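You operate a simulated robot arm through the tools that you are given. There is no shell and no other tool. Be economical: measure what you need, move in short steps, check, and stop when the job is done.

You are at the controls of a simulated robot arm. One attempt, no reset.

Task
Clamp the grey cover in the vice, wire-brush the scale off and put it in the orange tray.
Fine: put the brush back, leave the vice open and the other cover as it is.

It is judged by the outcome, as a careful person would: the job done as asked, and still so three seconds after it is handed in. It fails if anything else is knocked over, pushed out of place, dropped, spilled or broken. A push-on lid holds only when it is set on centred and level and pressed home; a screw cap is set on level and turned clockwise until tight.

Robot
A 7-joint arm with a two-finger parallel gripper, fixed in place. Base frame: the origin is at the foot of the arm, x ahead of it, y to its left, z up; the work surface is at about z = 900. Readings come in mm, rad, newtons and seconds.
With the tool pointing down near the work surface it reaches from about 240 to 680 mm from the base axis. Its first joint turns from -1.152 to 1.152 rad. Payload 2.4 kg.
The tool frame sits at the grasp point between the pads (the TCP): z along the fingers, y along the line on which they close. The tips reach 30 mm beyond it. The gripper opens to 94 mm. The fingers are 28 mm wide and 10 mm thick; the gripper's body (50 by 96 mm) begins 55 mm behind the TCP.
Orientation is that of the tool frame in the base frame, as a unit quaternion [w, x, y, z]. With the fingers straight down and closing along the base's y, the tool's x points along the base's -x, its y along +y and its z along -z.

Tools
- The arm moves only by the tool step_arm. Its argument "rows" is a list of rows, each a list of 3 entries, a list of its own where there are three numbers: the shift along the tool's x, y, z in mm, then the turn, a rotation vector about the tool's x, y, z in rad, then the gripper command, from -1 (shut) to 1 (fully open), values between in proportion. In form: [[[x, y, z], [ax, ay, az], grip], ...]. A call has 1 to 10 rows; each row is the pose to reach, as a shift and turn from the pose commanded when the call began, along the tool's axes at that moment. Rows are played at 5 a second. More than 50 mm and 0.15 rad between two rows, or a gripper value outside its range, and nothing of the call is played. Where a pose cannot be reached the arm comes as near as it can. A force on the tool above 70 N (or 10 N above the force at the start of the call, whichever is more), or a blocked arm, ends the call early, and 0.2 s more pass. Each finger travels about 153 mm/s and halts on what it meets, pressing with about 22 N; the grip force reading is that of the motor and also rises with nothing between the fingers. The clock runs only during rows and for 0.2 s after the last one: add rows that repeat a pose to give the fingers time. The reply holds the time, the measured pose of the TCP, the force on the tool along the base axes, the opening and the grip force, in the units named above and with some noise, and new pictures: "views" is both (left out), scene, wrist or none.
- Cameras (640 x 400 px; columns grow to the right, rows downward): "scene" is fixed at [54.7, 491.8, 1444.2]; the picture's right is [-0.55, -0.83, 0.00], its down [-0.47, 0.31, -0.83] and it looks along [0.69, -0.46, -0.56] (base axes); focal length 273 px, centre (320, 200). "wrist" rides on the gripper at [-37, 0, -58] in the tool frame; the picture's right is [0.00, -1.00, 0.00], its down [0.97, 0.00, -0.24] and it looks along [0.24, 0.00, 0.97] (tool axes); focal length 218 px, centre (320, 200). There is no depth. A picture from a camera that has moved, and an enlarged one, comes with that camera's place and axes in the base frame and with its lens.
- close_up(camera, box): a new picture of the part [left, top, right, bottom] of that camera's present view, enlarged. No time passes.
- finish_job(): hands the job in; it is judged then, once.

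Go step by step. Nothing tells you positions but the pictures and the camera data: compare them with the known pose of the tool, close in by small moves and look again before you grip or let go. The budget is 120 turns and 150 pictures, counting those below and the enlarged ones. Unless the task says otherwise, let go and move clear before handing in, and close with one line.

The tools are called after "Call:" by a JSON object that holds its "fn" and its "kwargs". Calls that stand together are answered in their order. step_arm: Moves the arm, as the interface text tells. Its arguments: {"type":"object","properties":{"rows":{"type":"array","items":{"type":"array"}},"views":{"type":"string","enum":["both","scene","wrist","none"]}},"required":["rows"]} The other tools are called the same way: close_up (camera, box) takes an enlarged picture of a part of a camera's view; finish_job () hands the job in.

At the start:

```text
time_s: 0.0
eef_pos: [418.1, 176.8, 1290.0]
tool_rot: [0.001, 0.001, 1.0, 0.001]
contact_force: [-0.6, 0.4, -1.1]
gripper_width: 94.1
grasp_force: 0.0
```

scene: 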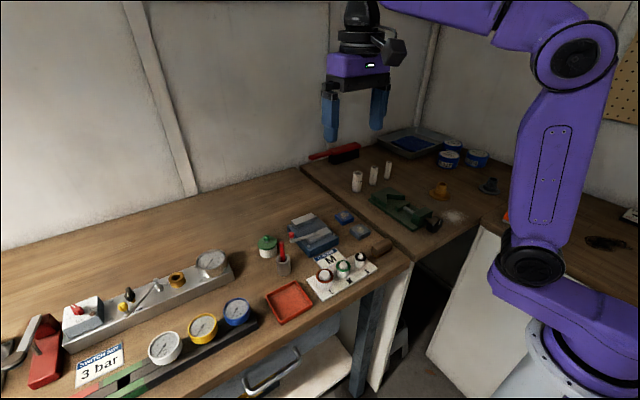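
wrist: 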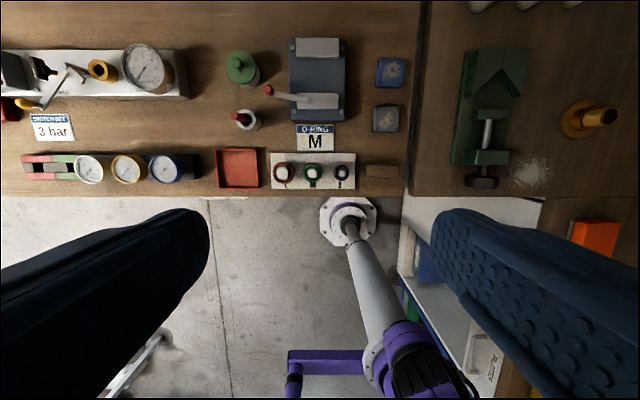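

I see a bench with a green vice, what look like covers to the right of it, and several trays. I'll take enlarged views to identify the things before moving.

Call:
{"fn": "close_up", "kwargs": {"camera": "scene", "box": [340, 120, 520, 240]}}

Call:
{"fn": "close_up", "kwargs": {"camera": "scene", "box": [480, 160, 640, 270]}}

Call:
{"fn": "close_up", "kwargs": {"camera": "wrist", "box": [400, 0, 640, 200]}}

Call:
{"fn": "close_up", "kwargs": {"camera": "scene", "box": [240, 180, 420, 330]}}

```text
3.33 times, centred on (430, 180) of scene
camera zoom: at [54.7, 491.8, 1444.2], right [-0.55, -0.83, 0.0], down [-0.47, 0.31, -0.83], along [0.69, -0.46, -0.56], focal length 911 px, centre (-47, 267)
```

zoom: 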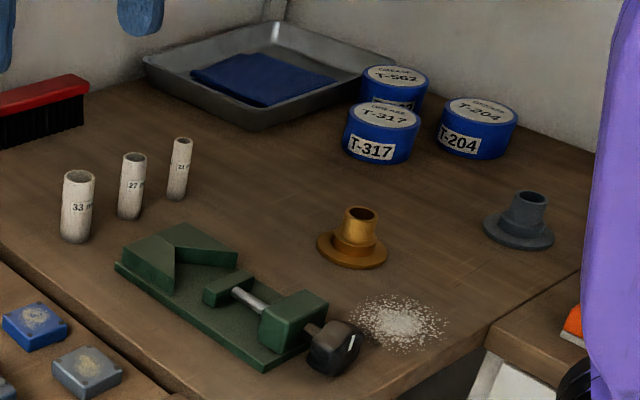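

```text
3.64 times, centred on (560, 215) of scene
camera zoom: at [54.7, 491.8, 1444.2], right [-0.55, -0.83, 0.0], down [-0.47, 0.31, -0.83], along [0.69, -0.46, -0.56], focal length 994 px, centre (-553, 146)
```

zoom: 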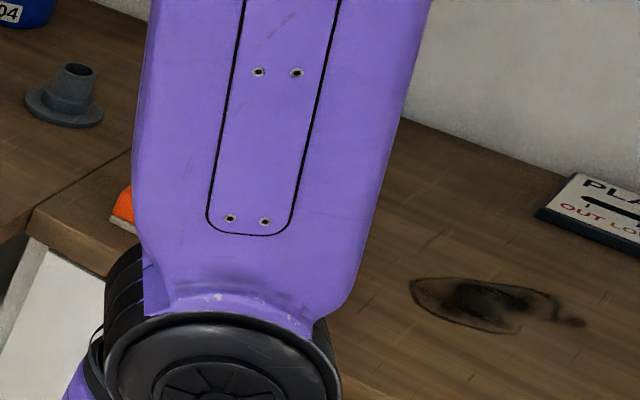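

```text
2.00 times, centred on (520, 100) of wrist
camera zoom: at [454.4, 174.7, 1349.2], right [0.0, -1.0, 0.0], down [-0.97, 0.0, 0.24], along [-0.24, 0.0, -0.97], focal length 436 px, centre (-80, 400)
```

zoom: 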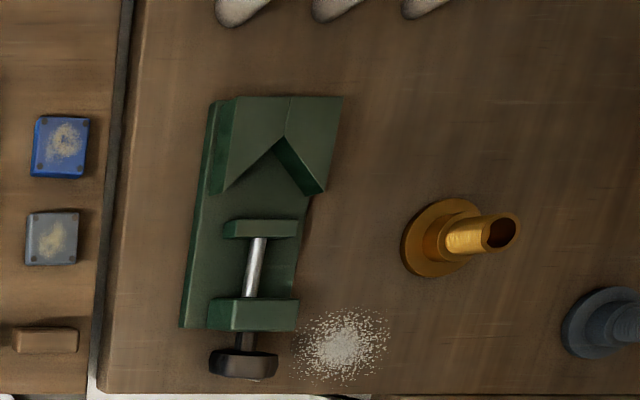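

```text
2.67 times, centred on (330, 255) of scene
camera zoom: at [54.7, 491.8, 1444.2], right [-0.55, -0.83, 0.0], down [-0.47, 0.31, -0.83], along [0.69, -0.46, -0.56], focal length 729 px, centre (293, 53)
```

zoom: 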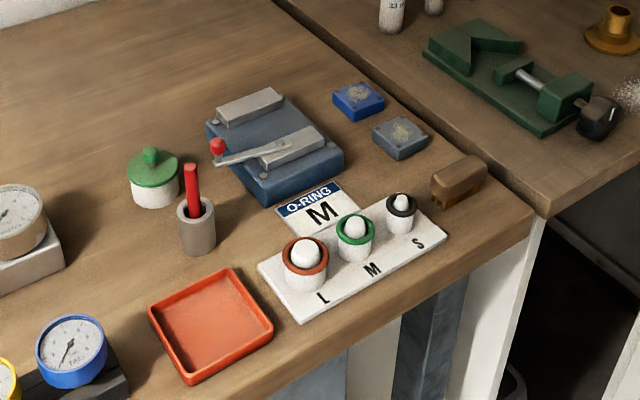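

The two covers with scale seem to be the blue and grey blocks by the blue lever vice. The brown block near the edge may be the wire brush. I'll go lower for a better look.

Call:
{"fn": "step_arm", "kwargs": {"rows": [[[-10, -15, 45], [0, 0, 0], 1], [[-20, -30, 90], [0, 0, 0], 1], [[-30, -45, 135], [0, 0, 0], 1], [[-30, -45, 135], [0, 0, 0], 1]], "views": "both"}}

```text
time_s: 1.0
eef_pos: [447.8, 129.6, 1156.5]
tool_rot: [0.0, 0.0, 1.0, 0.0]
contact_force: [-0.6, 0.4, 0.2]
gripper_width: 93.8
grasp_force: 0.1
camera wrist: at [483.3, 129.2, 1217.0], right [0.0, -1.0, 0.0], down [-0.97, 0.0, 0.24], along [-0.24, 0.0, -0.97], focal length 218 px, centre (320, 200)
```

scene: 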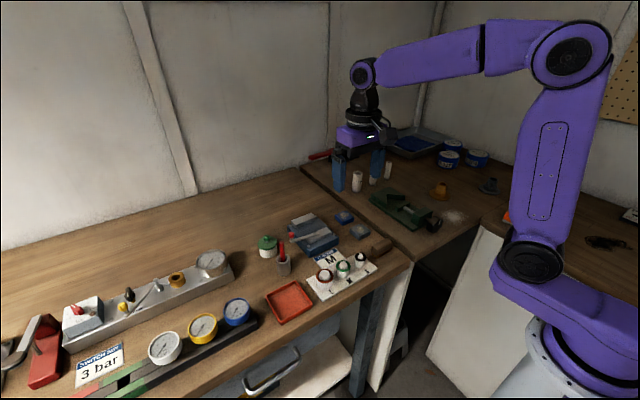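
wrist: 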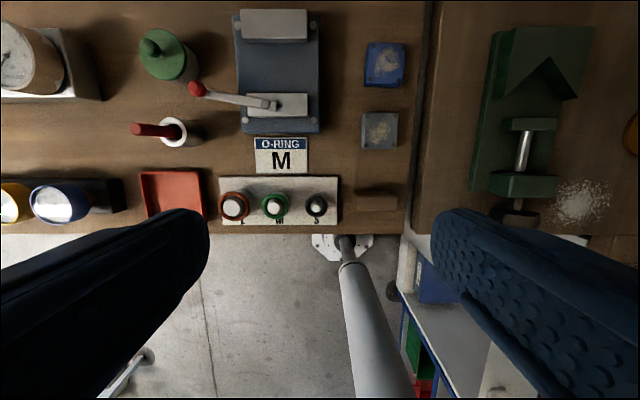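

Call:
{"fn": "close_up", "kwargs": {"camera": "wrist", "box": [120, 0, 440, 230]}}

Call:
{"fn": "close_up", "kwargs": {"camera": "scene", "box": [250, 195, 400, 300]}}

```text
1.74 times, centred on (280, 115) of wrist
camera zoom: at [483.3, 129.2, 1217.0], right [0.0, -1.0, 0.0], down [-0.97, 0.0, 0.24], along [-0.24, 0.0, -0.97], focal length 380 px, centre (390, 348)
```

zoom: 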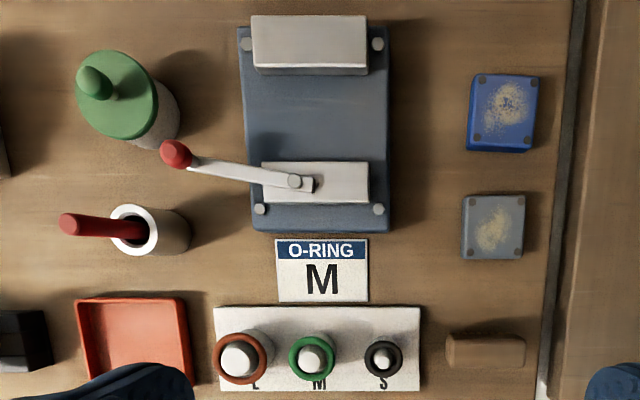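

```text
3.81 times, centred on (325, 248) of scene
camera zoom: at [54.7, 491.8, 1444.2], right [-0.55, -0.83, 0.0], down [-0.47, 0.31, -0.83], along [0.69, -0.46, -0.56], focal length 1042 px, centre (301, 19)
```

zoom: 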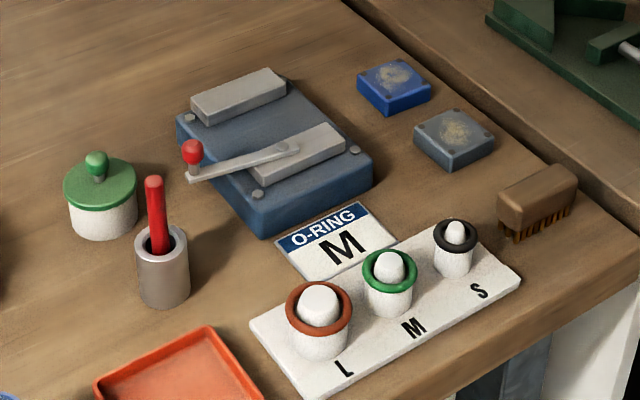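

The brown block has brass bristles, so it is the wire brush. I take the grey cover to be at about (503, 51) with its top near z = 916, and I'll move in above it.

Call:
{"fn": "step_arm", "kwargs": {"rows": [[[-14, -20, 36], [0, 0, 0], 0.5], [[-28, -39, 73], [0, 0, 0], 0.5], [[-42, -59, 110], [0, 0, 0], 0.5], [[-55.7, -78.6, 146.5], [0, 0, 0], 0.5], [[-55.7, -78.6, 146.5], [0, 0, 0], 0.5]], "views": "both"}}

```text
time_s: 2.2
eef_pos: [504.6, 55.5, 1009.7]
tool_rot: [0.0, 0.001, 1.0, 0.0]
contact_force: [-0.3, 0.6, 0.1]
gripper_width: 70.5
grasp_force: 0.1
camera wrist: at [540.3, 54.0, 1069.3], right [0.0, -1.0, 0.0], down [-0.97, 0.0, 0.24], along [-0.24, 0.0, -0.97], focal length 218 px, centre (320, 200)
```

scene: 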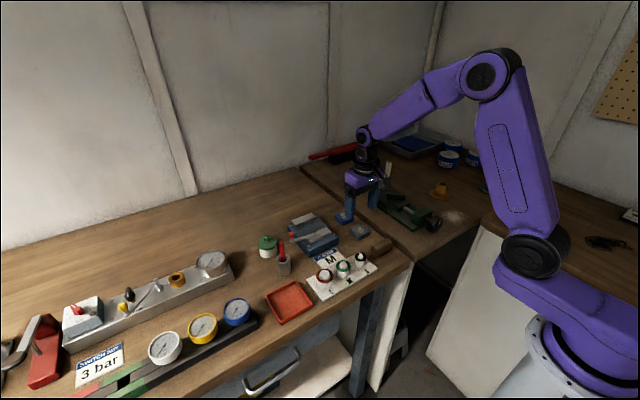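
wrist: 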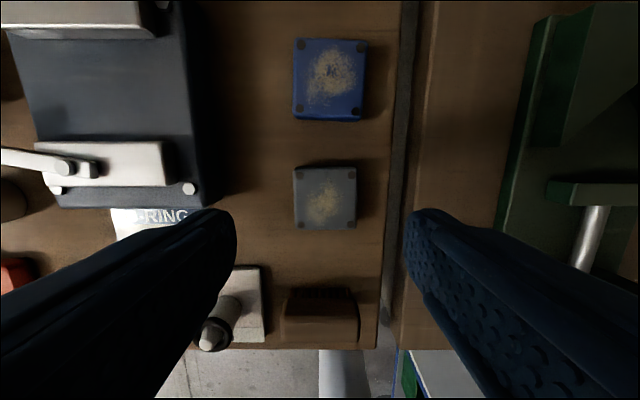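

The cover is at about (504.5, 50), squarely below the gripper except for about 4 mm in y. I'll correct that and go down part way.

Call:
{"fn": "step_arm", "kwargs": {"rows": [[[0, -4, 30], [0, 0, 0], 0.5], [[0, -4, 55], [0, 0, 0], 0.5], [[0, -4, 55], [0, 0, 0], 0.5]], "views": "wrist"}}

```text
time_s: 3.0
eef_pos: [505.0, 48.9, 952.8]
tool_rot: [-0.001, -0.001, 1.0, 0.0]
contact_force: [-0.4, 0.0, 0.1]
gripper_width: 70.5
grasp_force: 0.0
camera wrist: at [541.5, 48.6, 1012.4], right [0.0, -1.0, 0.0], down [-0.97, 0.0, 0.24], along [-0.24, 0.0, -0.97], focal length 218 px, centre (320, 200)
```

wrist: 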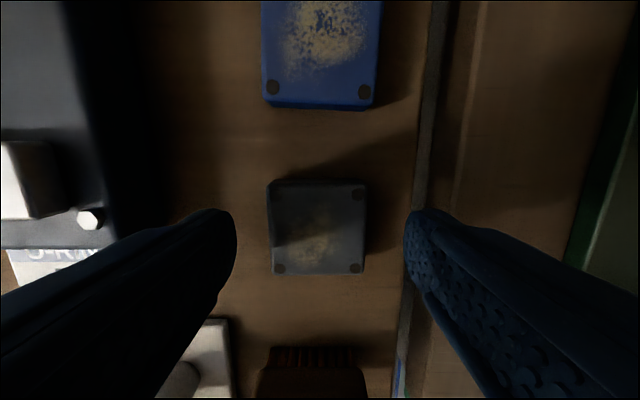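

I'm well centred over the cover, so I'll go down and close on it.

Call:
{"fn": "step_arm", "kwargs": {"rows": [[[0, 0, 10], [0, 0, 0], 0.5], [[0, 0, 19], [0, 0, 0], 0.5], [[0, 0, 19], [0, 0, 0], 0.5], [[0, 0, 19], [0, 0, 0], -1], [[0, 0, 19], [0, 0, 0], -1], [[0, 0, 19], [0, 0, 0], -1]], "views": "wrist"}}

```text
time_s: 4.4
eef_pos: [503.4, 48.3, 936.2]
tool_rot: [0.0, 0.0, 1.0, 0.0]
contact_force: [-0.1, -1.0, 2.7]
gripper_width: 45.3
grasp_force: 22.5
camera wrist: at [540.3, 47.5, 994.8], right [0.0, -1.0, 0.0], down [-0.97, 0.0, 0.24], along [-0.24, 0.0, -0.97], focal length 218 px, centre (320, 200)
```

wrist: 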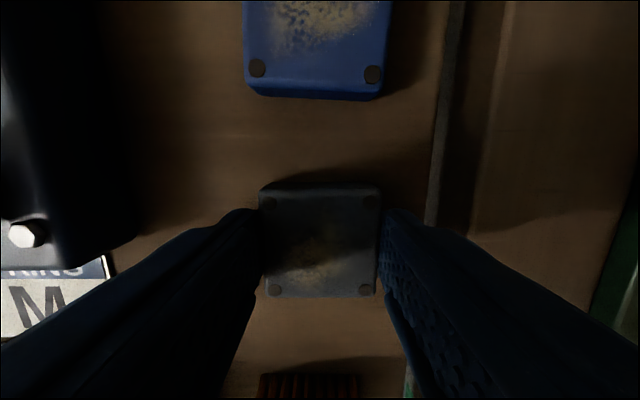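

The cover is gripped at 45 mm. I'll lift it well clear and look at the vice from above.

Call:
{"fn": "step_arm", "kwargs": {"rows": [[[0, 0, -40], [0, 0, 0], -1], [[0, 0, -80], [0, 0, 0], -1], [[0, 0, -125], [0, 0, 0], -1], [[5, 40, -145], [0, 0, 0], -1], [[10, 80, -160], [0, 0, 0], -1], [[10, 120, -175], [0, 0, 0], -1], [[10, 120, -175], [0, 0, 0], -1]], "views": "both"}}

```text
time_s: 6.0
eef_pos: [493.7, 167.0, 1110.4]
tool_rot: [-0.001, 0.0, 1.0, 0.0]
contact_force: [-0.4, 0.5, -1.3]
gripper_width: 45.3
grasp_force: 22.1
camera wrist: at [529.6, 167.3, 1169.6], right [0.0, -1.0, 0.0], down [-0.97, 0.0, 0.24], along [-0.24, 0.0, -0.97], focal length 218 px, centre (320, 200)
```

scene: 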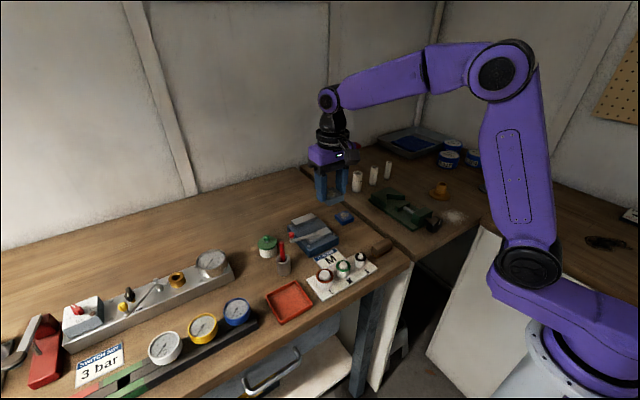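
wrist: 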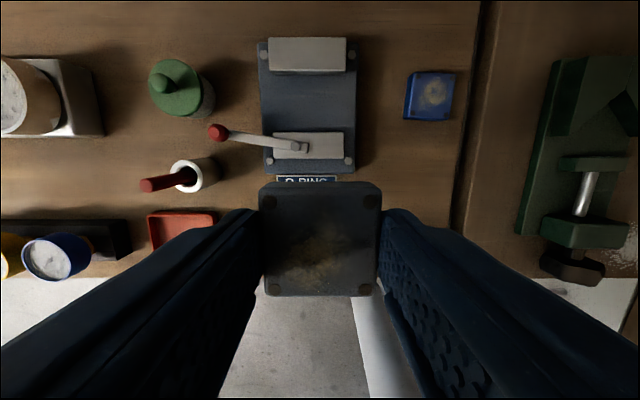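

Call:
{"fn": "close_up", "kwargs": {"camera": "wrist", "box": [190, 20, 390, 190]}}

Call:
{"fn": "close_up", "kwargs": {"camera": "scene", "box": [270, 200, 370, 270]}}

```text
2.35 times, centred on (290, 105) of wrist
camera zoom: at [529.6, 167.3, 1169.6], right [0.0, -1.0, 0.0], down [-0.97, 0.0, 0.24], along [-0.24, 0.0, -0.97], focal length 514 px, centre (391, 424)
```

zoom: 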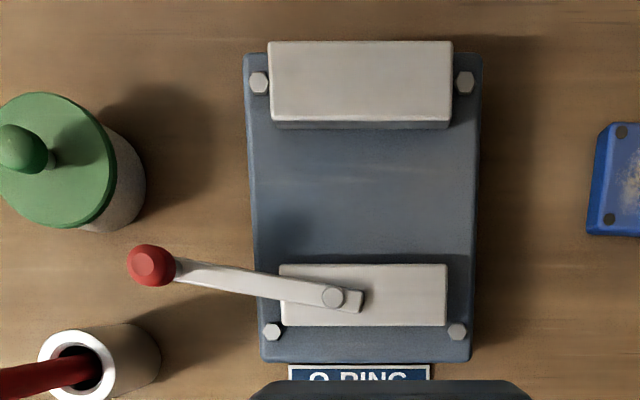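

```text
5.71 times, centred on (320, 235) of scene
camera zoom: at [54.7, 491.8, 1444.2], right [-0.55, -0.83, 0.0], down [-0.47, 0.31, -0.83], along [0.69, -0.46, -0.56], focal length 1562 px, centre (320, 0)
```

zoom: 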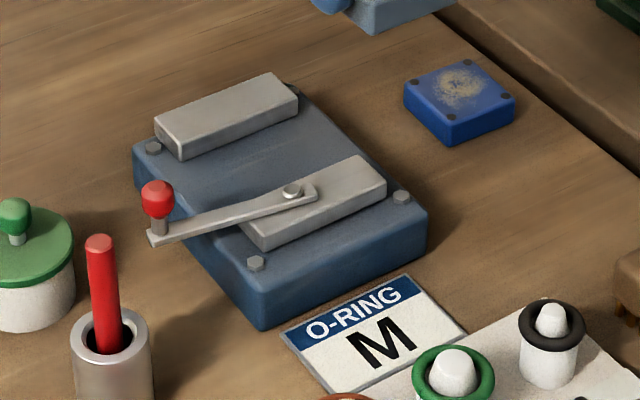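

Vice: the jaw faces are at about x = 542.6 and 595.5, centred on y = 179. The bed is at z ≈ 933, the jaw tops are at 950, the knob is near (541, 255, 973) and the lever pivot is near (530, 190). I'll bring the cover over the gap.

Call:
{"fn": "step_arm", "kwargs": {"rows": [[[-38, 6, 0], [0, 0, 0], -1], [[-75, 12, 0], [0, 0, 0], -1], [[-75, 12, 45], [0, 0, 0], -1], [[-75, 12, 85], [0, 0, 0], -1], [[-75, 12, 85], [0, 0, 0], -1]], "views": "both"}}

Call:
{"fn": "close_up", "kwargs": {"camera": "scene", "box": [270, 190, 370, 260]}}

```text
time_s: 7.2
eef_pos: [567.5, 182.3, 1024.8]
tool_rot: [0.0, 0.0, 1.0, 0.0]
contact_force: [-0.1, -0.1, -1.1]
gripper_width: 44.9
grasp_force: 21.8
camera wrist: at [602.3, 181.5, 1084.1], right [0.0, -1.0, 0.0], down [-0.97, 0.0, 0.24], along [-0.24, 0.0, -0.97], focal length 218 px, centre (320, 200)
```

scene: 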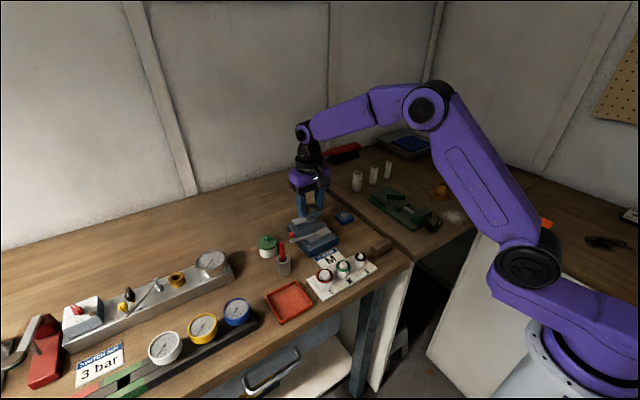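
wrist: 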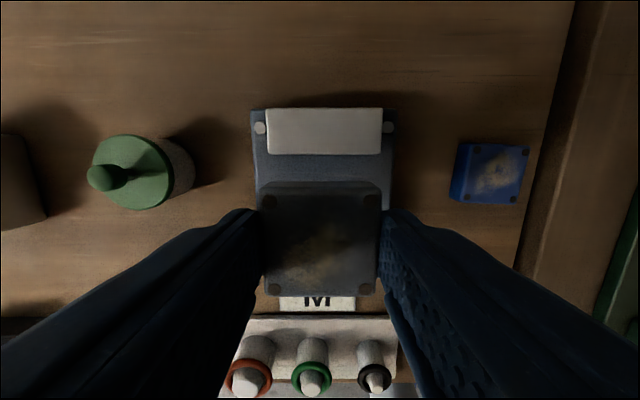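

```text
5.71 times, centred on (320, 225) of scene
camera zoom: at [54.8, 491.8, 1444.2], right [-0.55, -0.83, 0.0], down [-0.47, 0.31, -0.83], along [0.69, -0.46, -0.56], focal length 1562 px, centre (320, 57)
```

zoom: 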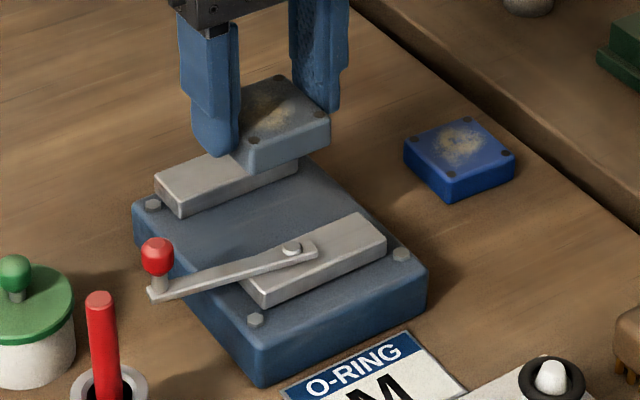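

The cover is about 3 mm short in x and 3 mm off in y from the centre of the gap. I'll correct both and lower it to just above the jaws.

Call:
{"fn": "step_arm", "kwargs": {"rows": [[[-3, -3, 0], [0, 0, 0], -1], [[-3, -3, 34], [0, 0, 0], -1], [[-3, -3, 34], [0, 0, 0], -1]], "views": "wrist"}}

Call:
{"fn": "close_up", "kwargs": {"camera": "scene", "box": [270, 190, 370, 260]}}

Call:
{"fn": "close_up", "kwargs": {"camera": "wrist", "box": [220, 80, 420, 240]}}

```text
time_s: 8.0
eef_pos: [568.6, 179.7, 990.0]
tool_rot: [0.0, 0.0, 1.0, 0.0]
contact_force: [0.4, -0.4, -1.4]
gripper_width: 45.1
grasp_force: 21.7
camera wrist: at [605.2, 178.5, 1050.5], right [0.0, -1.0, 0.0], down [-0.97, 0.0, 0.24], along [-0.24, 0.0, -0.97], focal length 218 px, centre (320, 200)
```

wrist: 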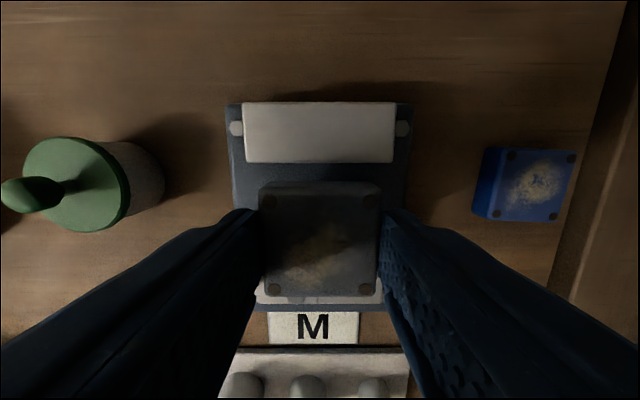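

```text
5.71 times, centred on (320, 225) of scene
camera zoom: at [54.8, 491.8, 1444.2], right [-0.55, -0.83, 0.0], down [-0.47, 0.31, -0.83], along [0.69, -0.46, -0.56], focal length 1562 px, centre (320, 57)
```

zoom: 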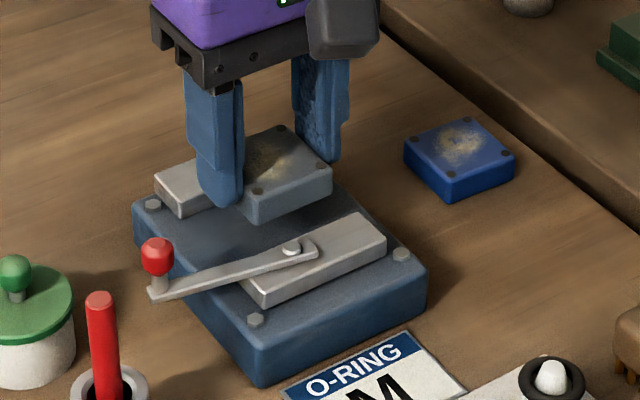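

```text
2.50 times, centred on (320, 160) of wrist
camera zoom: at [605.2, 178.5, 1050.5], right [0.0, -1.0, 0.0], down [-0.97, 0.0, 0.24], along [-0.24, 0.0, -0.97], focal length 546 px, centre (320, 300)
```

zoom: 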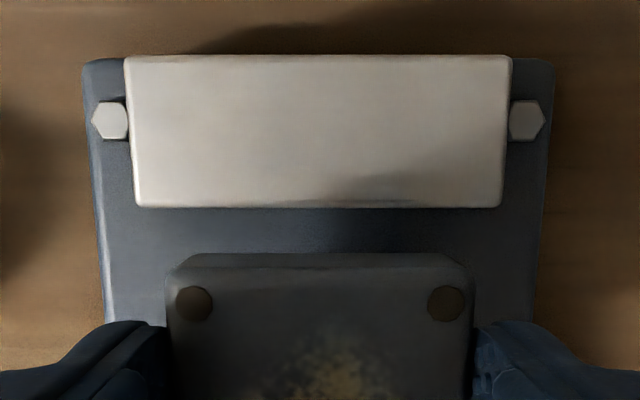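

Jaw to cover is about 7 mm on the far side. I'll check the near side before going in.

Call:
{"fn": "close_up", "kwargs": {"camera": "wrist", "box": [240, 250, 400, 350]}}

Call:
{"fn": "close_up", "kwargs": {"camera": "scene", "box": [295, 205, 345, 245]}}

```text
4.00 times, centred on (320, 300) of wrist
camera zoom: at [605.2, 178.5, 1050.5], right [0.0, -1.0, 0.0], down [-0.97, 0.0, 0.24], along [-0.24, 0.0, -0.97], focal length 873 px, centre (320, -200)
```

zoom: 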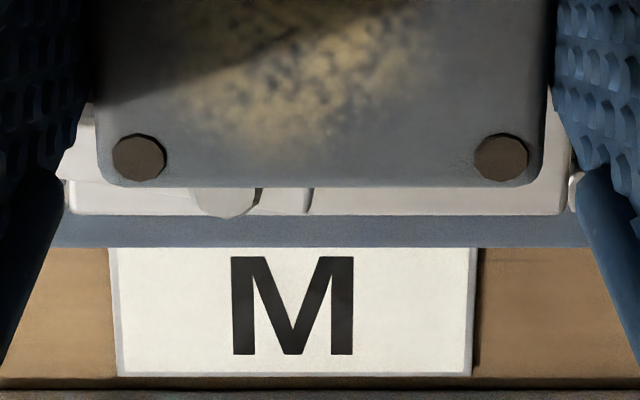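

```text
10.00 times, centred on (320, 225) of scene
camera zoom: at [54.8, 491.8, 1444.2], right [-0.55, -0.83, 0.0], down [-0.47, 0.31, -0.83], along [0.69, -0.46, -0.56], focal length 2734 px, centre (320, -50)
```

zoom: 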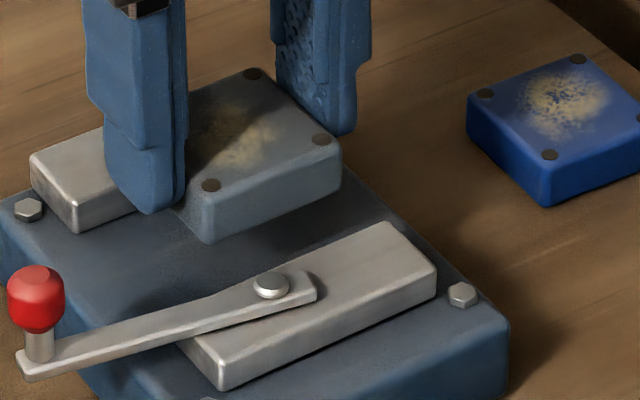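

The geometry agrees best with jaw tops at z ≈ 945 and the gap centre at x ≈ 570. I'll shift 2 mm forward and lower into the gap.

Call:
{"fn": "step_arm", "kwargs": {"rows": [[[-2, 0, 0], [0, 0, 0], -1], [[-2, 0, 8], [0, 0, 0], -1], [[-2, 0, 15], [0, 0, 0], -1], [[-2, 0, 20], [0, 0, 0], -1], [[-2, 0, 20], [0, 0, 0], -1]], "views": "wrist"}}

Call:
{"fn": "close_up", "kwargs": {"camera": "scene", "box": [295, 205, 345, 245]}}

```text
time_s: 9.2
eef_pos: [572.8, 177.4, 970.3]
tool_rot: [0.0, 0.0, 1.0, 0.0]
contact_force: [-1.5, 0.7, -1.6]
gripper_width: 45.3
grasp_force: 22.1
camera wrist: at [610.0, 176.2, 1029.8], right [0.0, -1.0, 0.0], down [-0.97, 0.0, 0.24], along [-0.24, 0.0, -0.97], focal length 218 px, centre (320, 200)
```

wrist: 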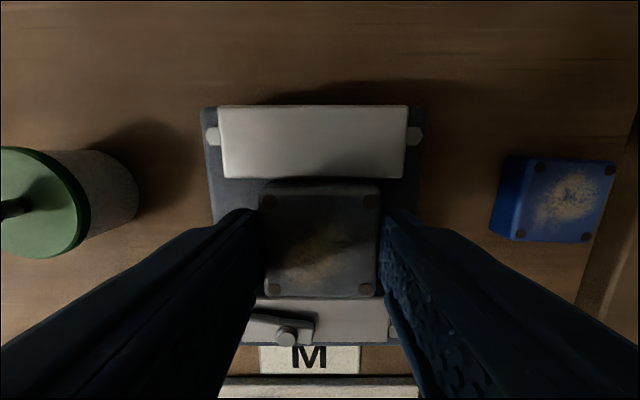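

```text
10.00 times, centred on (320, 225) of scene
camera zoom: at [54.8, 491.8, 1444.2], right [-0.55, -0.83, 0.0], down [-0.47, 0.31, -0.83], along [0.69, -0.46, -0.56], focal length 2734 px, centre (320, -50)
```

zoom: 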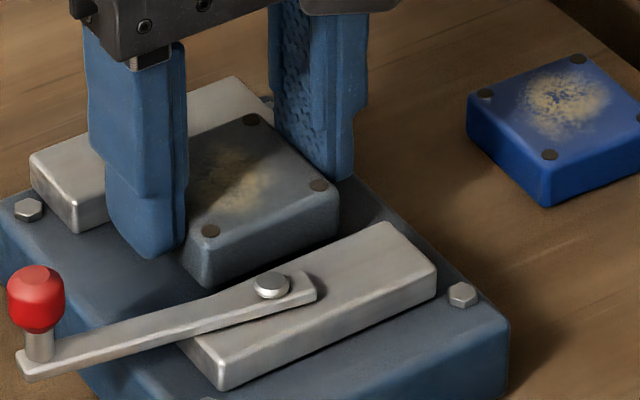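

Cover is now slightly far-side (≈2 mm to the fixed jaw), so I'll shift back 1.5 mm and lower gently to the bed.

Call:
{"fn": "step_arm", "kwargs": {"rows": [[[1.5, 0, 0], [0, 0, 0], -1], [[1.5, 0, 2], [0, 0, 0], -1], [[1.5, 0, 4], [0, 0, 0], -1], [[1.5, 0, 4], [0, 0, 0], -1]], "views": "wrist"}}

Call:
{"fn": "close_up", "kwargs": {"camera": "scene", "box": [295, 205, 345, 245]}}

```text
time_s: 10.2
eef_pos: [572.7, 178.3, 967.9]
tool_rot: [-0.001, 0.0, 1.0, 0.0]
contact_force: [-0.7, -0.2, -1.2]
gripper_width: 45.3
grasp_force: 21.6
camera wrist: at [608.2, 176.1, 1026.4], right [0.0, -1.0, 0.0], down [-0.97, 0.0, 0.24], along [-0.24, 0.0, -0.97], focal length 218 px, centre (320, 200)
```

wrist: 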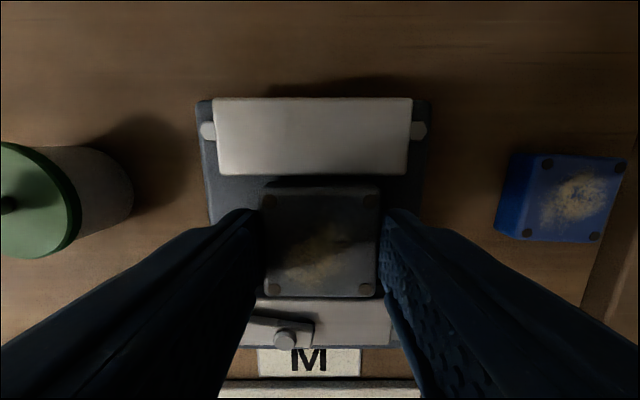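

```text
10.00 times, centred on (320, 225) of scene
camera zoom: at [54.8, 491.8, 1444.2], right [-0.55, -0.83, 0.0], down [-0.47, 0.31, -0.83], along [0.69, -0.46, -0.56], focal length 2734 px, centre (320, -50)
```

zoom: 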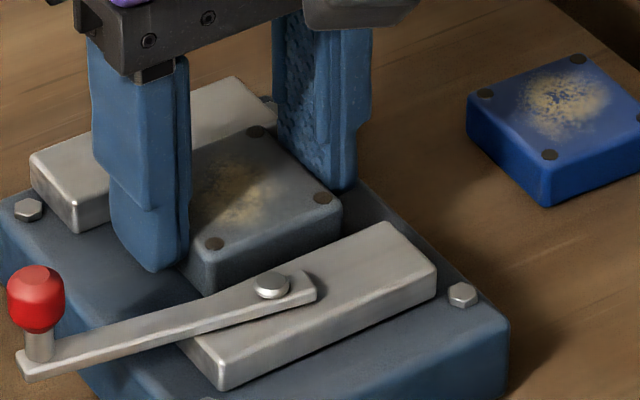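

Call:
{"fn": "step_arm", "kwargs": {"rows": [[[0, 0, 1.5], [0, 0, 0], -1], [[0, 0, 3], [0, 0, 0], -1], [[0, 0, 3], [0, 0, 0], -1]], "views": "none"}}

Call:
{"fn": "close_up", "kwargs": {"camera": "scene", "box": [295, 205, 345, 245]}}

```text
time_s: 11.0
eef_pos: [573.0, 177.4, 963.7]
tool_rot: [0.001, -0.001, 1.0, 0.0]
contact_force: [-6.1, -1.5, 18.1]
gripper_width: 45.2
grasp_force: 21.9
```

```text
10.00 times, centred on (320, 225) of scene
camera zoom: at [54.3, 491.7, 1444.2], right [-0.55, -0.83, 0.0], down [-0.47, 0.31, -0.83], along [0.69, -0.46, -0.56], focal length 2734 px, centre (320, -50)
```

zoom: 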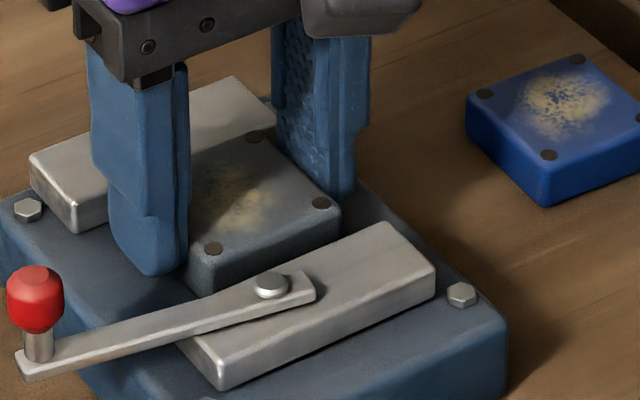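

The bed now pushes back with 18 N, so the cover is seated. I'll let go and rise straight up.

Call:
{"fn": "step_arm", "kwargs": {"rows": [[[0, 0, -1], [0, 0, 0], -1], [[0, 0, -1], [0, 0, 0], 0.4], [[0, 0, -1], [0, 0, 0], 0.4], [[0, 0, -30], [0, 0, 0], 0.4], [[0, 0, -75], [0, 0, 0], 0.4], [[20, 0, -110], [0, 0, 0], 0.4], [[50, 0, -130], [0, 0, 0], 0.4], [[50, 0, -130], [0, 0, 0], 0.4]], "views": "both"}}

Call:
{"fn": "close_up", "kwargs": {"camera": "scene", "box": [285, 205, 345, 250]}}

Call:
{"fn": "close_up", "kwargs": {"camera": "wrist", "box": [200, 20, 400, 180]}}

```text
time_s: 12.8
eef_pos: [521.4, 177.5, 1094.5]
tool_rot: [0.0, 0.0, 1.0, 0.0]
contact_force: [0.2, 0.7, -0.1]
gripper_width: 65.8
grasp_force: 0.0
camera wrist: at [557.0, 177.2, 1154.1], right [0.0, -1.0, 0.0], down [-0.97, 0.0, 0.24], along [-0.24, 0.0, -0.97], focal length 218 px, centre (320, 200)
```

scene: 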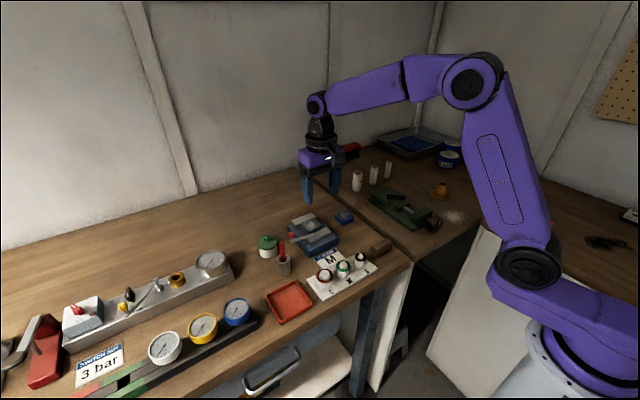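
wrist: 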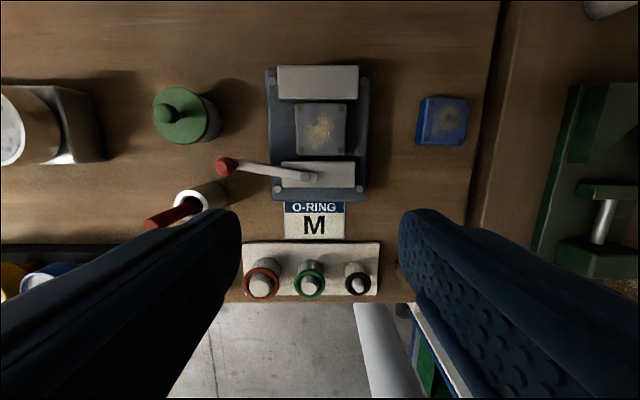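

```text
8.89 times, centred on (315, 228) of scene
camera zoom: at [54.7, 491.8, 1444.2], right [-0.55, -0.83, 0.0], down [-0.47, 0.31, -0.83], along [0.69, -0.46, -0.56], focal length 2430 px, centre (364, -44)
```

zoom: 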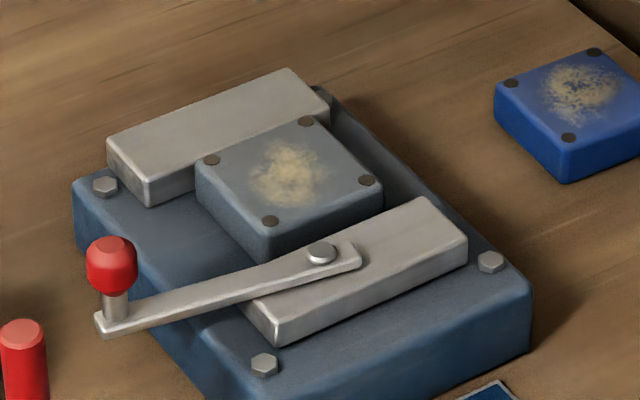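

```text
2.50 times, centred on (300, 100) of wrist
camera zoom: at [557.0, 177.2, 1154.1], right [0.0, -1.0, 0.0], down [-0.97, 0.0, 0.24], along [-0.24, 0.0, -0.97], focal length 546 px, centre (370, 450)
```

zoom: 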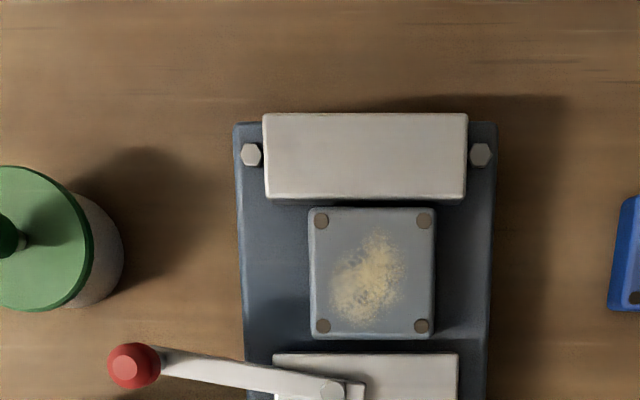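

The cover sits between the jaws with small gaps on both sides. Next I'll turn the gripper about 80° so the fingers straddle the lever knob near (541, 256) across x.

Call:
{"fn": "step_arm", "kwargs": {"rows": [[[-2, 8, 0], [0, 0, 0.14], -0.15], [[-4, 16, 0], [0, 0, 0.28], -0.15], [[-6, 24, 0], [0, 0, 0.42], -0.15], [[-8, 32, 0], [0, 0, 0.56], -0.15], [[-10, 40, 0], [0, 0, 0.7], -0.15], [[-12, 48, 0], [0, 0, 0.84], -0.15], [[-14, 56, 0], [0, 0, 0.98], -0.15], [[-16, 64, 0], [0, 0, 1.12], -0.15], [[-18, 72, 0], [0, 0, 1.26], -0.15], [[-19.5, 79, 0], [0, 0, 1.4], -0.15]], "views": "both"}}

```text
time_s: 15.0
eef_pos: [541.8, 255.8, 1095.4]
tool_rot: [0.001, 0.645, 0.764, 0.0]
contact_force: [-0.6, 0.3, -0.8]
gripper_width: 40.0
grasp_force: 0.2
camera wrist: at [547.6, 219.2, 1154.3], right [-0.99, -0.17, 0.0], down [-0.16, 0.96, 0.24], along [-0.04, 0.24, -0.97], focal length 218 px, centre (320, 200)
```

scene: 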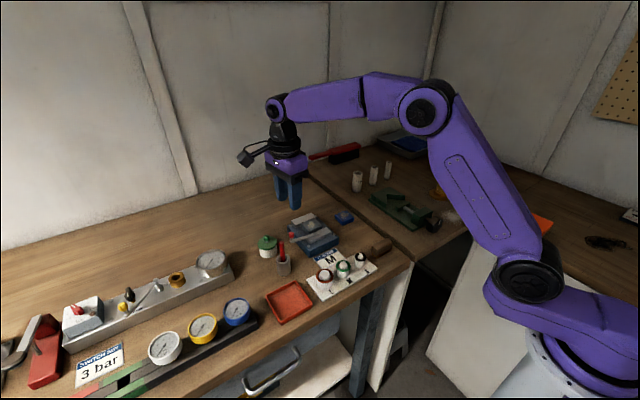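
wrist: 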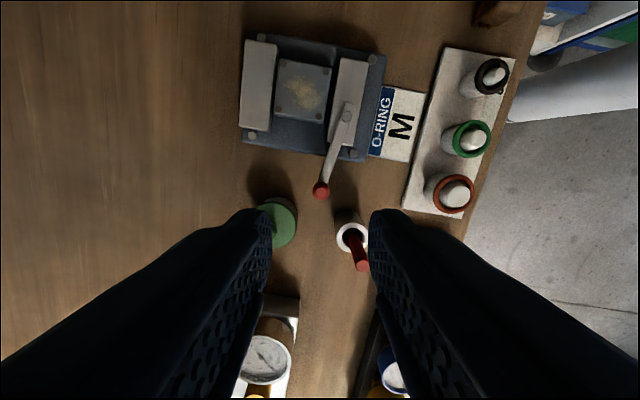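

The knob is right under the TCP, so I'll descend.

Call:
{"fn": "step_arm", "kwargs": {"rows": [[[0, 0, 40], [0, 0, 0], -0.15], [[0, 0, 75], [0, 0, 0], -0.15], [[-1, 0, 92], [0, 0, 0], -0.15], [[-1, 0, 92], [0, 0, 0], -0.15]], "views": "wrist"}}

Call:
{"fn": "close_up", "kwargs": {"camera": "scene", "box": [255, 195, 345, 255]}}

```text
time_s: 16.0
eef_pos: [543.4, 253.6, 1001.1]
tool_rot: [-0.001, 0.644, 0.765, -0.001]
contact_force: [-0.8, 0.0, 0.0]
gripper_width: 40.1
grasp_force: 0.0
camera wrist: at [548.5, 215.9, 1060.3], right [-0.99, -0.17, 0.0], down [-0.17, 0.96, 0.24], along [-0.04, 0.24, -0.97], focal length 218 px, centre (320, 200)
```

wrist: 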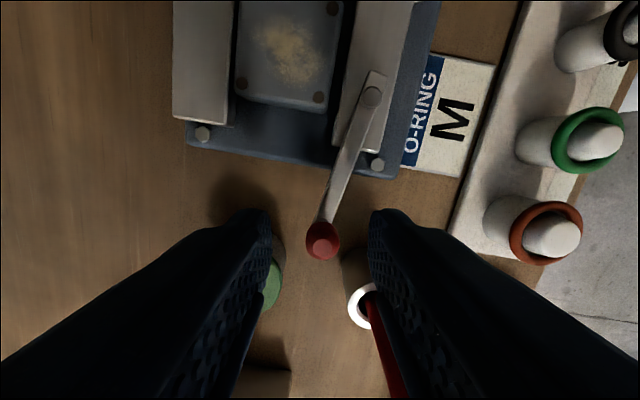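

```text
6.67 times, centred on (300, 225) of scene
camera zoom: at [54.7, 491.8, 1444.2], right [-0.55, -0.83, 0.0], down [-0.47, 0.31, -0.83], along [0.69, -0.46, -0.56], focal length 1823 px, centre (453, 33)
```

zoom: 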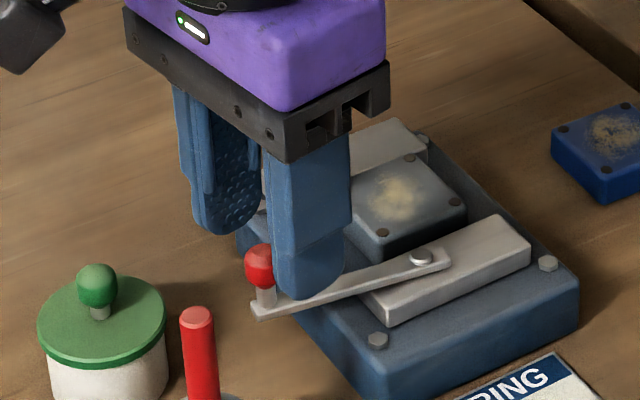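

The fingers straddle the knob. I'll turn about 17° more to line up with the lever, lower a little and narrow the opening around the knob without squeezing.

Call:
{"fn": "step_arm", "kwargs": {"rows": [[[-1, 0, 0], [0, 0, 0.15], -0.15], [[-1, 0, 0], [0, 0, 0.3], -0.15], [[-1, 0, 9], [0, 0, 0.3], -0.15], [[-1, 0, 9], [0, 0, 0.3], -0.5], [[-1, 0, 9], [0, 0, 0.3], -0.5]], "views": "wrist"}}

Call:
{"fn": "close_up", "kwargs": {"camera": "scene", "box": [255, 195, 345, 255]}}

```text
time_s: 17.2
eef_pos: [543.0, 254.2, 991.0]
tool_rot: [0.0, 0.751, 0.661, -0.001]
contact_force: [-0.4, -0.5, 0.3]
gripper_width: 23.1
grasp_force: 0.2
camera wrist: at [537.9, 216.1, 1050.8], right [-0.99, 0.13, 0.0], down [0.13, 0.96, 0.24], along [0.03, 0.24, -0.97], focal length 218 px, centre (320, 200)
```

wrist: 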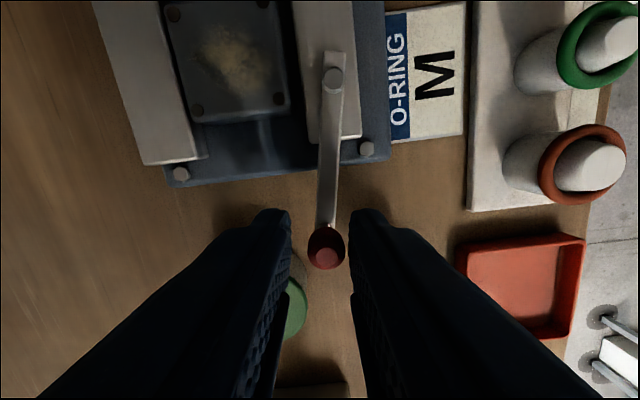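

```text
6.67 times, centred on (300, 225) of scene
camera zoom: at [54.7, 491.8, 1444.2], right [-0.55, -0.83, 0.0], down [-0.47, 0.31, -0.83], along [0.69, -0.46, -0.56], focal length 1823 px, centre (453, 33)
```

zoom: 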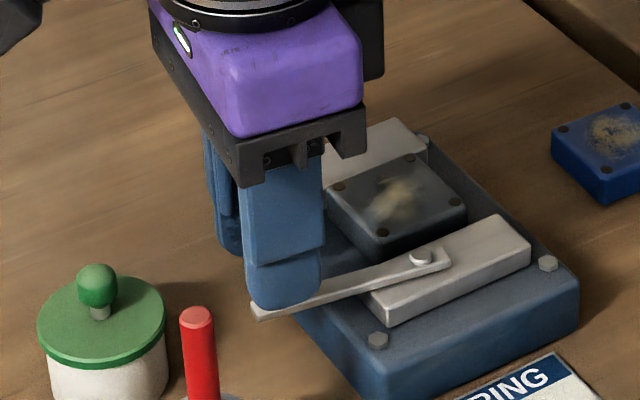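

Now a small test swing of the knob towards the robot (−x), following the arc, to see which way the jaw goes.

Call:
{"fn": "step_arm", "kwargs": {"rows": [[[-0.3, -5, 0], [0, 0, -0.08], -0.5], [[-1.1, -12, 0], [0, 0, -0.18], -0.5], [[-3, -19, 0], [0, 0, -0.3], -0.5], [[-3, -19, 0], [0, 0, -0.3], -0.5]], "views": "wrist"}}

Call:
{"fn": "close_up", "kwargs": {"camera": "scene", "box": [255, 195, 345, 255]}}

```text
time_s: 18.2
eef_pos: [521.8, 252.7, 991.2]
tool_rot: [0.0, 0.643, 0.766, -0.003]
contact_force: [-4.6, -1.4, -1.8]
gripper_width: 26.4
grasp_force: 2.4
camera wrist: at [527.2, 215.7, 1050.1], right [-0.99, -0.17, 0.0], down [-0.17, 0.96, 0.24], along [-0.04, 0.24, -0.97], focal length 218 px, centre (320, 200)
```

wrist: 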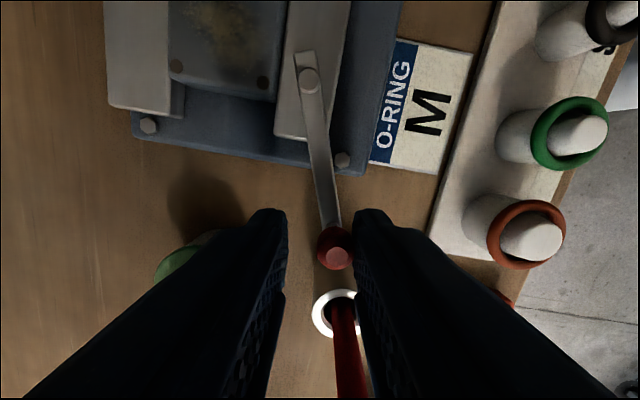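

```text
6.67 times, centred on (300, 225) of scene
camera zoom: at [54.6, 491.8, 1444.2], right [-0.55, -0.83, 0.0], down [-0.47, 0.31, -0.83], along [0.69, -0.46, -0.56], focal length 1823 px, centre (453, 33)
```

zoom: 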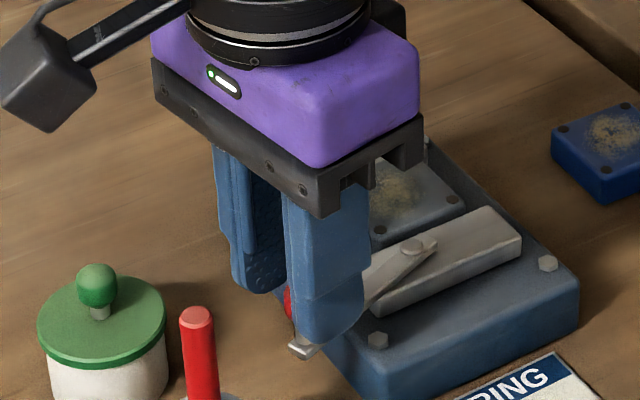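

The lever moves freely and the near jaw has advanced towards the cover, so this is the closing direction. I'll continue along the arc.

Call:
{"fn": "step_arm", "kwargs": {"rows": [[[-0.7, -8.6, 0], [0, 0, -0.15], -0.5], [[-2.9, -16.6, 0], [0, 0, -0.3], -0.5], [[-6.4, -24.8, 0], [0, 0, -0.45], -0.5], [[-11, -32.4, 0], [0, 0, -0.6], -0.5], [[-11, -32.4, 0], [0, 0, -0.6], -0.5]], "views": "wrist"}}

Call:
{"fn": "close_up", "kwargs": {"camera": "scene", "box": [255, 195, 345, 255]}}

```text
time_s: 19.4
eef_pos: [492.9, 236.4, 992.0]
tool_rot: [-0.001, 0.389, 0.921, 0.001]
contact_force: [-0.3, 0.8, -0.2]
gripper_width: 24.2
grasp_force: 0.4
camera wrist: at [518.1, 209.2, 1052.3], right [-0.72, -0.7, 0.0], down [-0.68, 0.69, 0.24], along [-0.17, 0.17, -0.97], focal length 218 px, centre (320, 200)
```

wrist: 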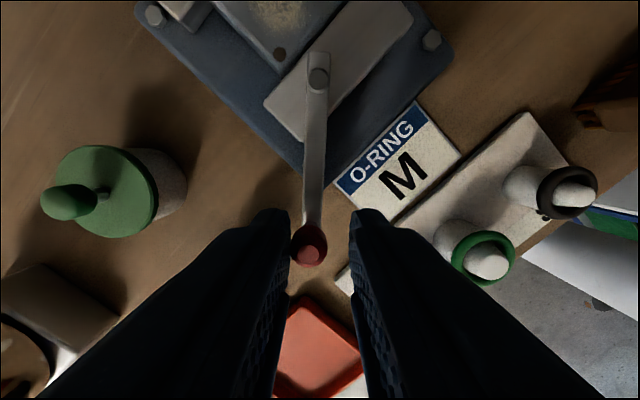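

```text
6.67 times, centred on (300, 225) of scene
camera zoom: at [54.7, 491.8, 1444.2], right [-0.55, -0.83, 0.0], down [-0.47, 0.31, -0.83], along [0.69, -0.46, -0.56], focal length 1823 px, centre (453, 33)
```

zoom: 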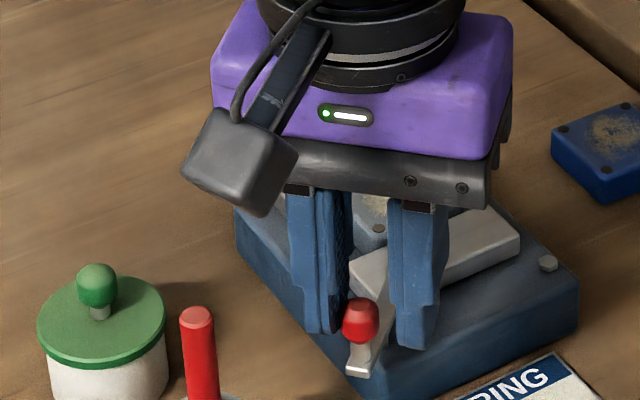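

Call:
{"fn": "step_arm", "kwargs": {"rows": [[[-0.7, -9.7, 0], [0, 0, -0.15], -0.5], [[-2.9, -19.1, 0], [0, 0, -0.3], -0.5], [[-6.4, -28.1, 0], [0, 0, -0.45], -0.5], [[-11.3, -36.5, 0], [0, 0, -0.6], -0.5], [[-17.3, -44, 0], [0, 0, -0.75], -0.5], [[-17.3, -44, 0], [0, 0, -0.75], -0.5]], "views": "wrist"}}

Call:
{"fn": "close_up", "kwargs": {"camera": "scene", "box": [255, 195, 345, 255]}}

```text
time_s: 20.8
eef_pos: [477.8, 200.7, 994.8]
tool_rot: [0.01, 0.025, 1.0, 0.008]
contact_force: [20.9, 43.1, 2.3]
gripper_width: 75.8
grasp_force: 22.0
camera wrist: at [512.3, 197.4, 1054.3], right [-0.05, -1.0, -0.01], down [-0.97, 0.04, 0.22], along [-0.22, 0.02, -0.98], focal length 218 px, centre (320, 200)
```

wrist: 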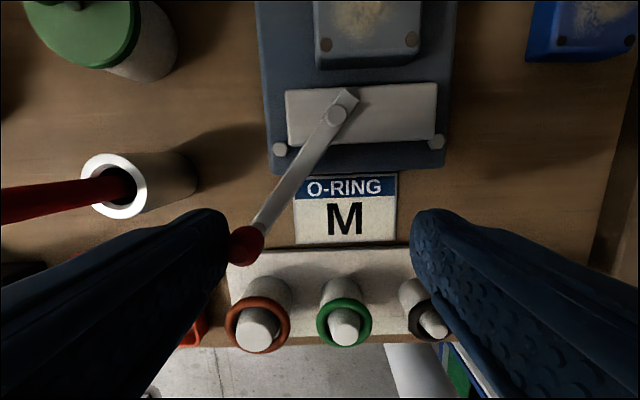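

```text
6.67 times, centred on (300, 225) of scene
camera zoom: at [55.3, 493.0, 1443.7], right [-0.55, -0.83, 0.0], down [-0.47, 0.31, -0.83], along [0.69, -0.46, -0.56], focal length 1823 px, centre (453, 33)
```

zoom: 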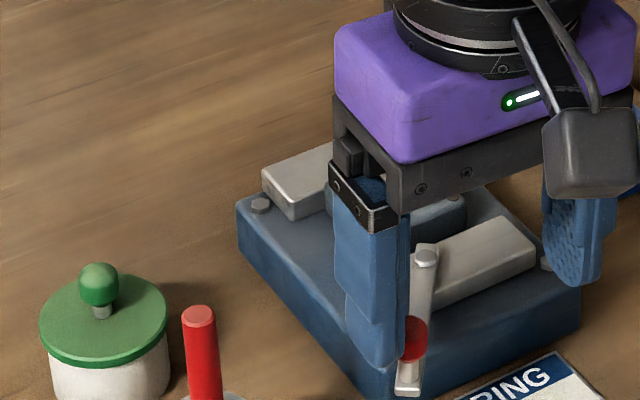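

The lever stopped at about 140° with the finger straining against it, and that load pulled the jaw back. I'll retrace along the arc to unload it and see where the jaw settles.

Call:
{"fn": "step_arm", "kwargs": {"rows": [[[-0.7, 9.7, 0], [0, 0, 0.15], -0.5], [[-2.9, 19.1, 0], [0, 0, 0.3], -0.5], [[-6.4, 28.1, 0], [0, 0, 0.45], -0.5], [[-11.3, 36.5, 0], [0, 0, 0.6], -0.5], [[-14.2, 40.0, 0], [0, 0, 0.67], -0.5], [[-14.2, 40.0, 0], [0, 0, 0.67], -0.5]], "views": "wrist"}}

Call:
{"fn": "close_up", "kwargs": {"camera": "scene", "box": [255, 195, 345, 255]}}

```text
time_s: 22.2
eef_pos: [487.9, 233.0, 993.2]
tool_rot: [-0.001, 0.353, 0.936, -0.002]
contact_force: [-0.5, 0.3, -0.3]
gripper_width: 23.5
grasp_force: 0.1
camera wrist: at [515.8, 207.8, 1051.5], right [-0.66, -0.75, 0.0], down [-0.73, 0.64, 0.24], along [-0.18, 0.16, -0.97], focal length 218 px, centre (320, 200)
```

wrist: 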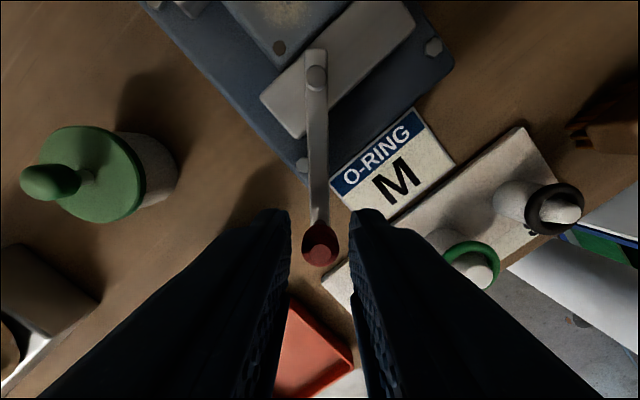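

```text
6.67 times, centred on (300, 225) of scene
camera zoom: at [54.7, 491.8, 1444.2], right [-0.55, -0.83, 0.0], down [-0.47, 0.31, -0.83], along [0.69, -0.46, -0.56], focal length 1823 px, centre (453, 33)
```

zoom: 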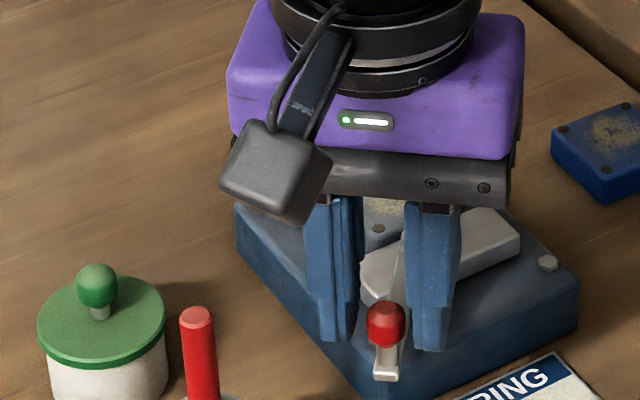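

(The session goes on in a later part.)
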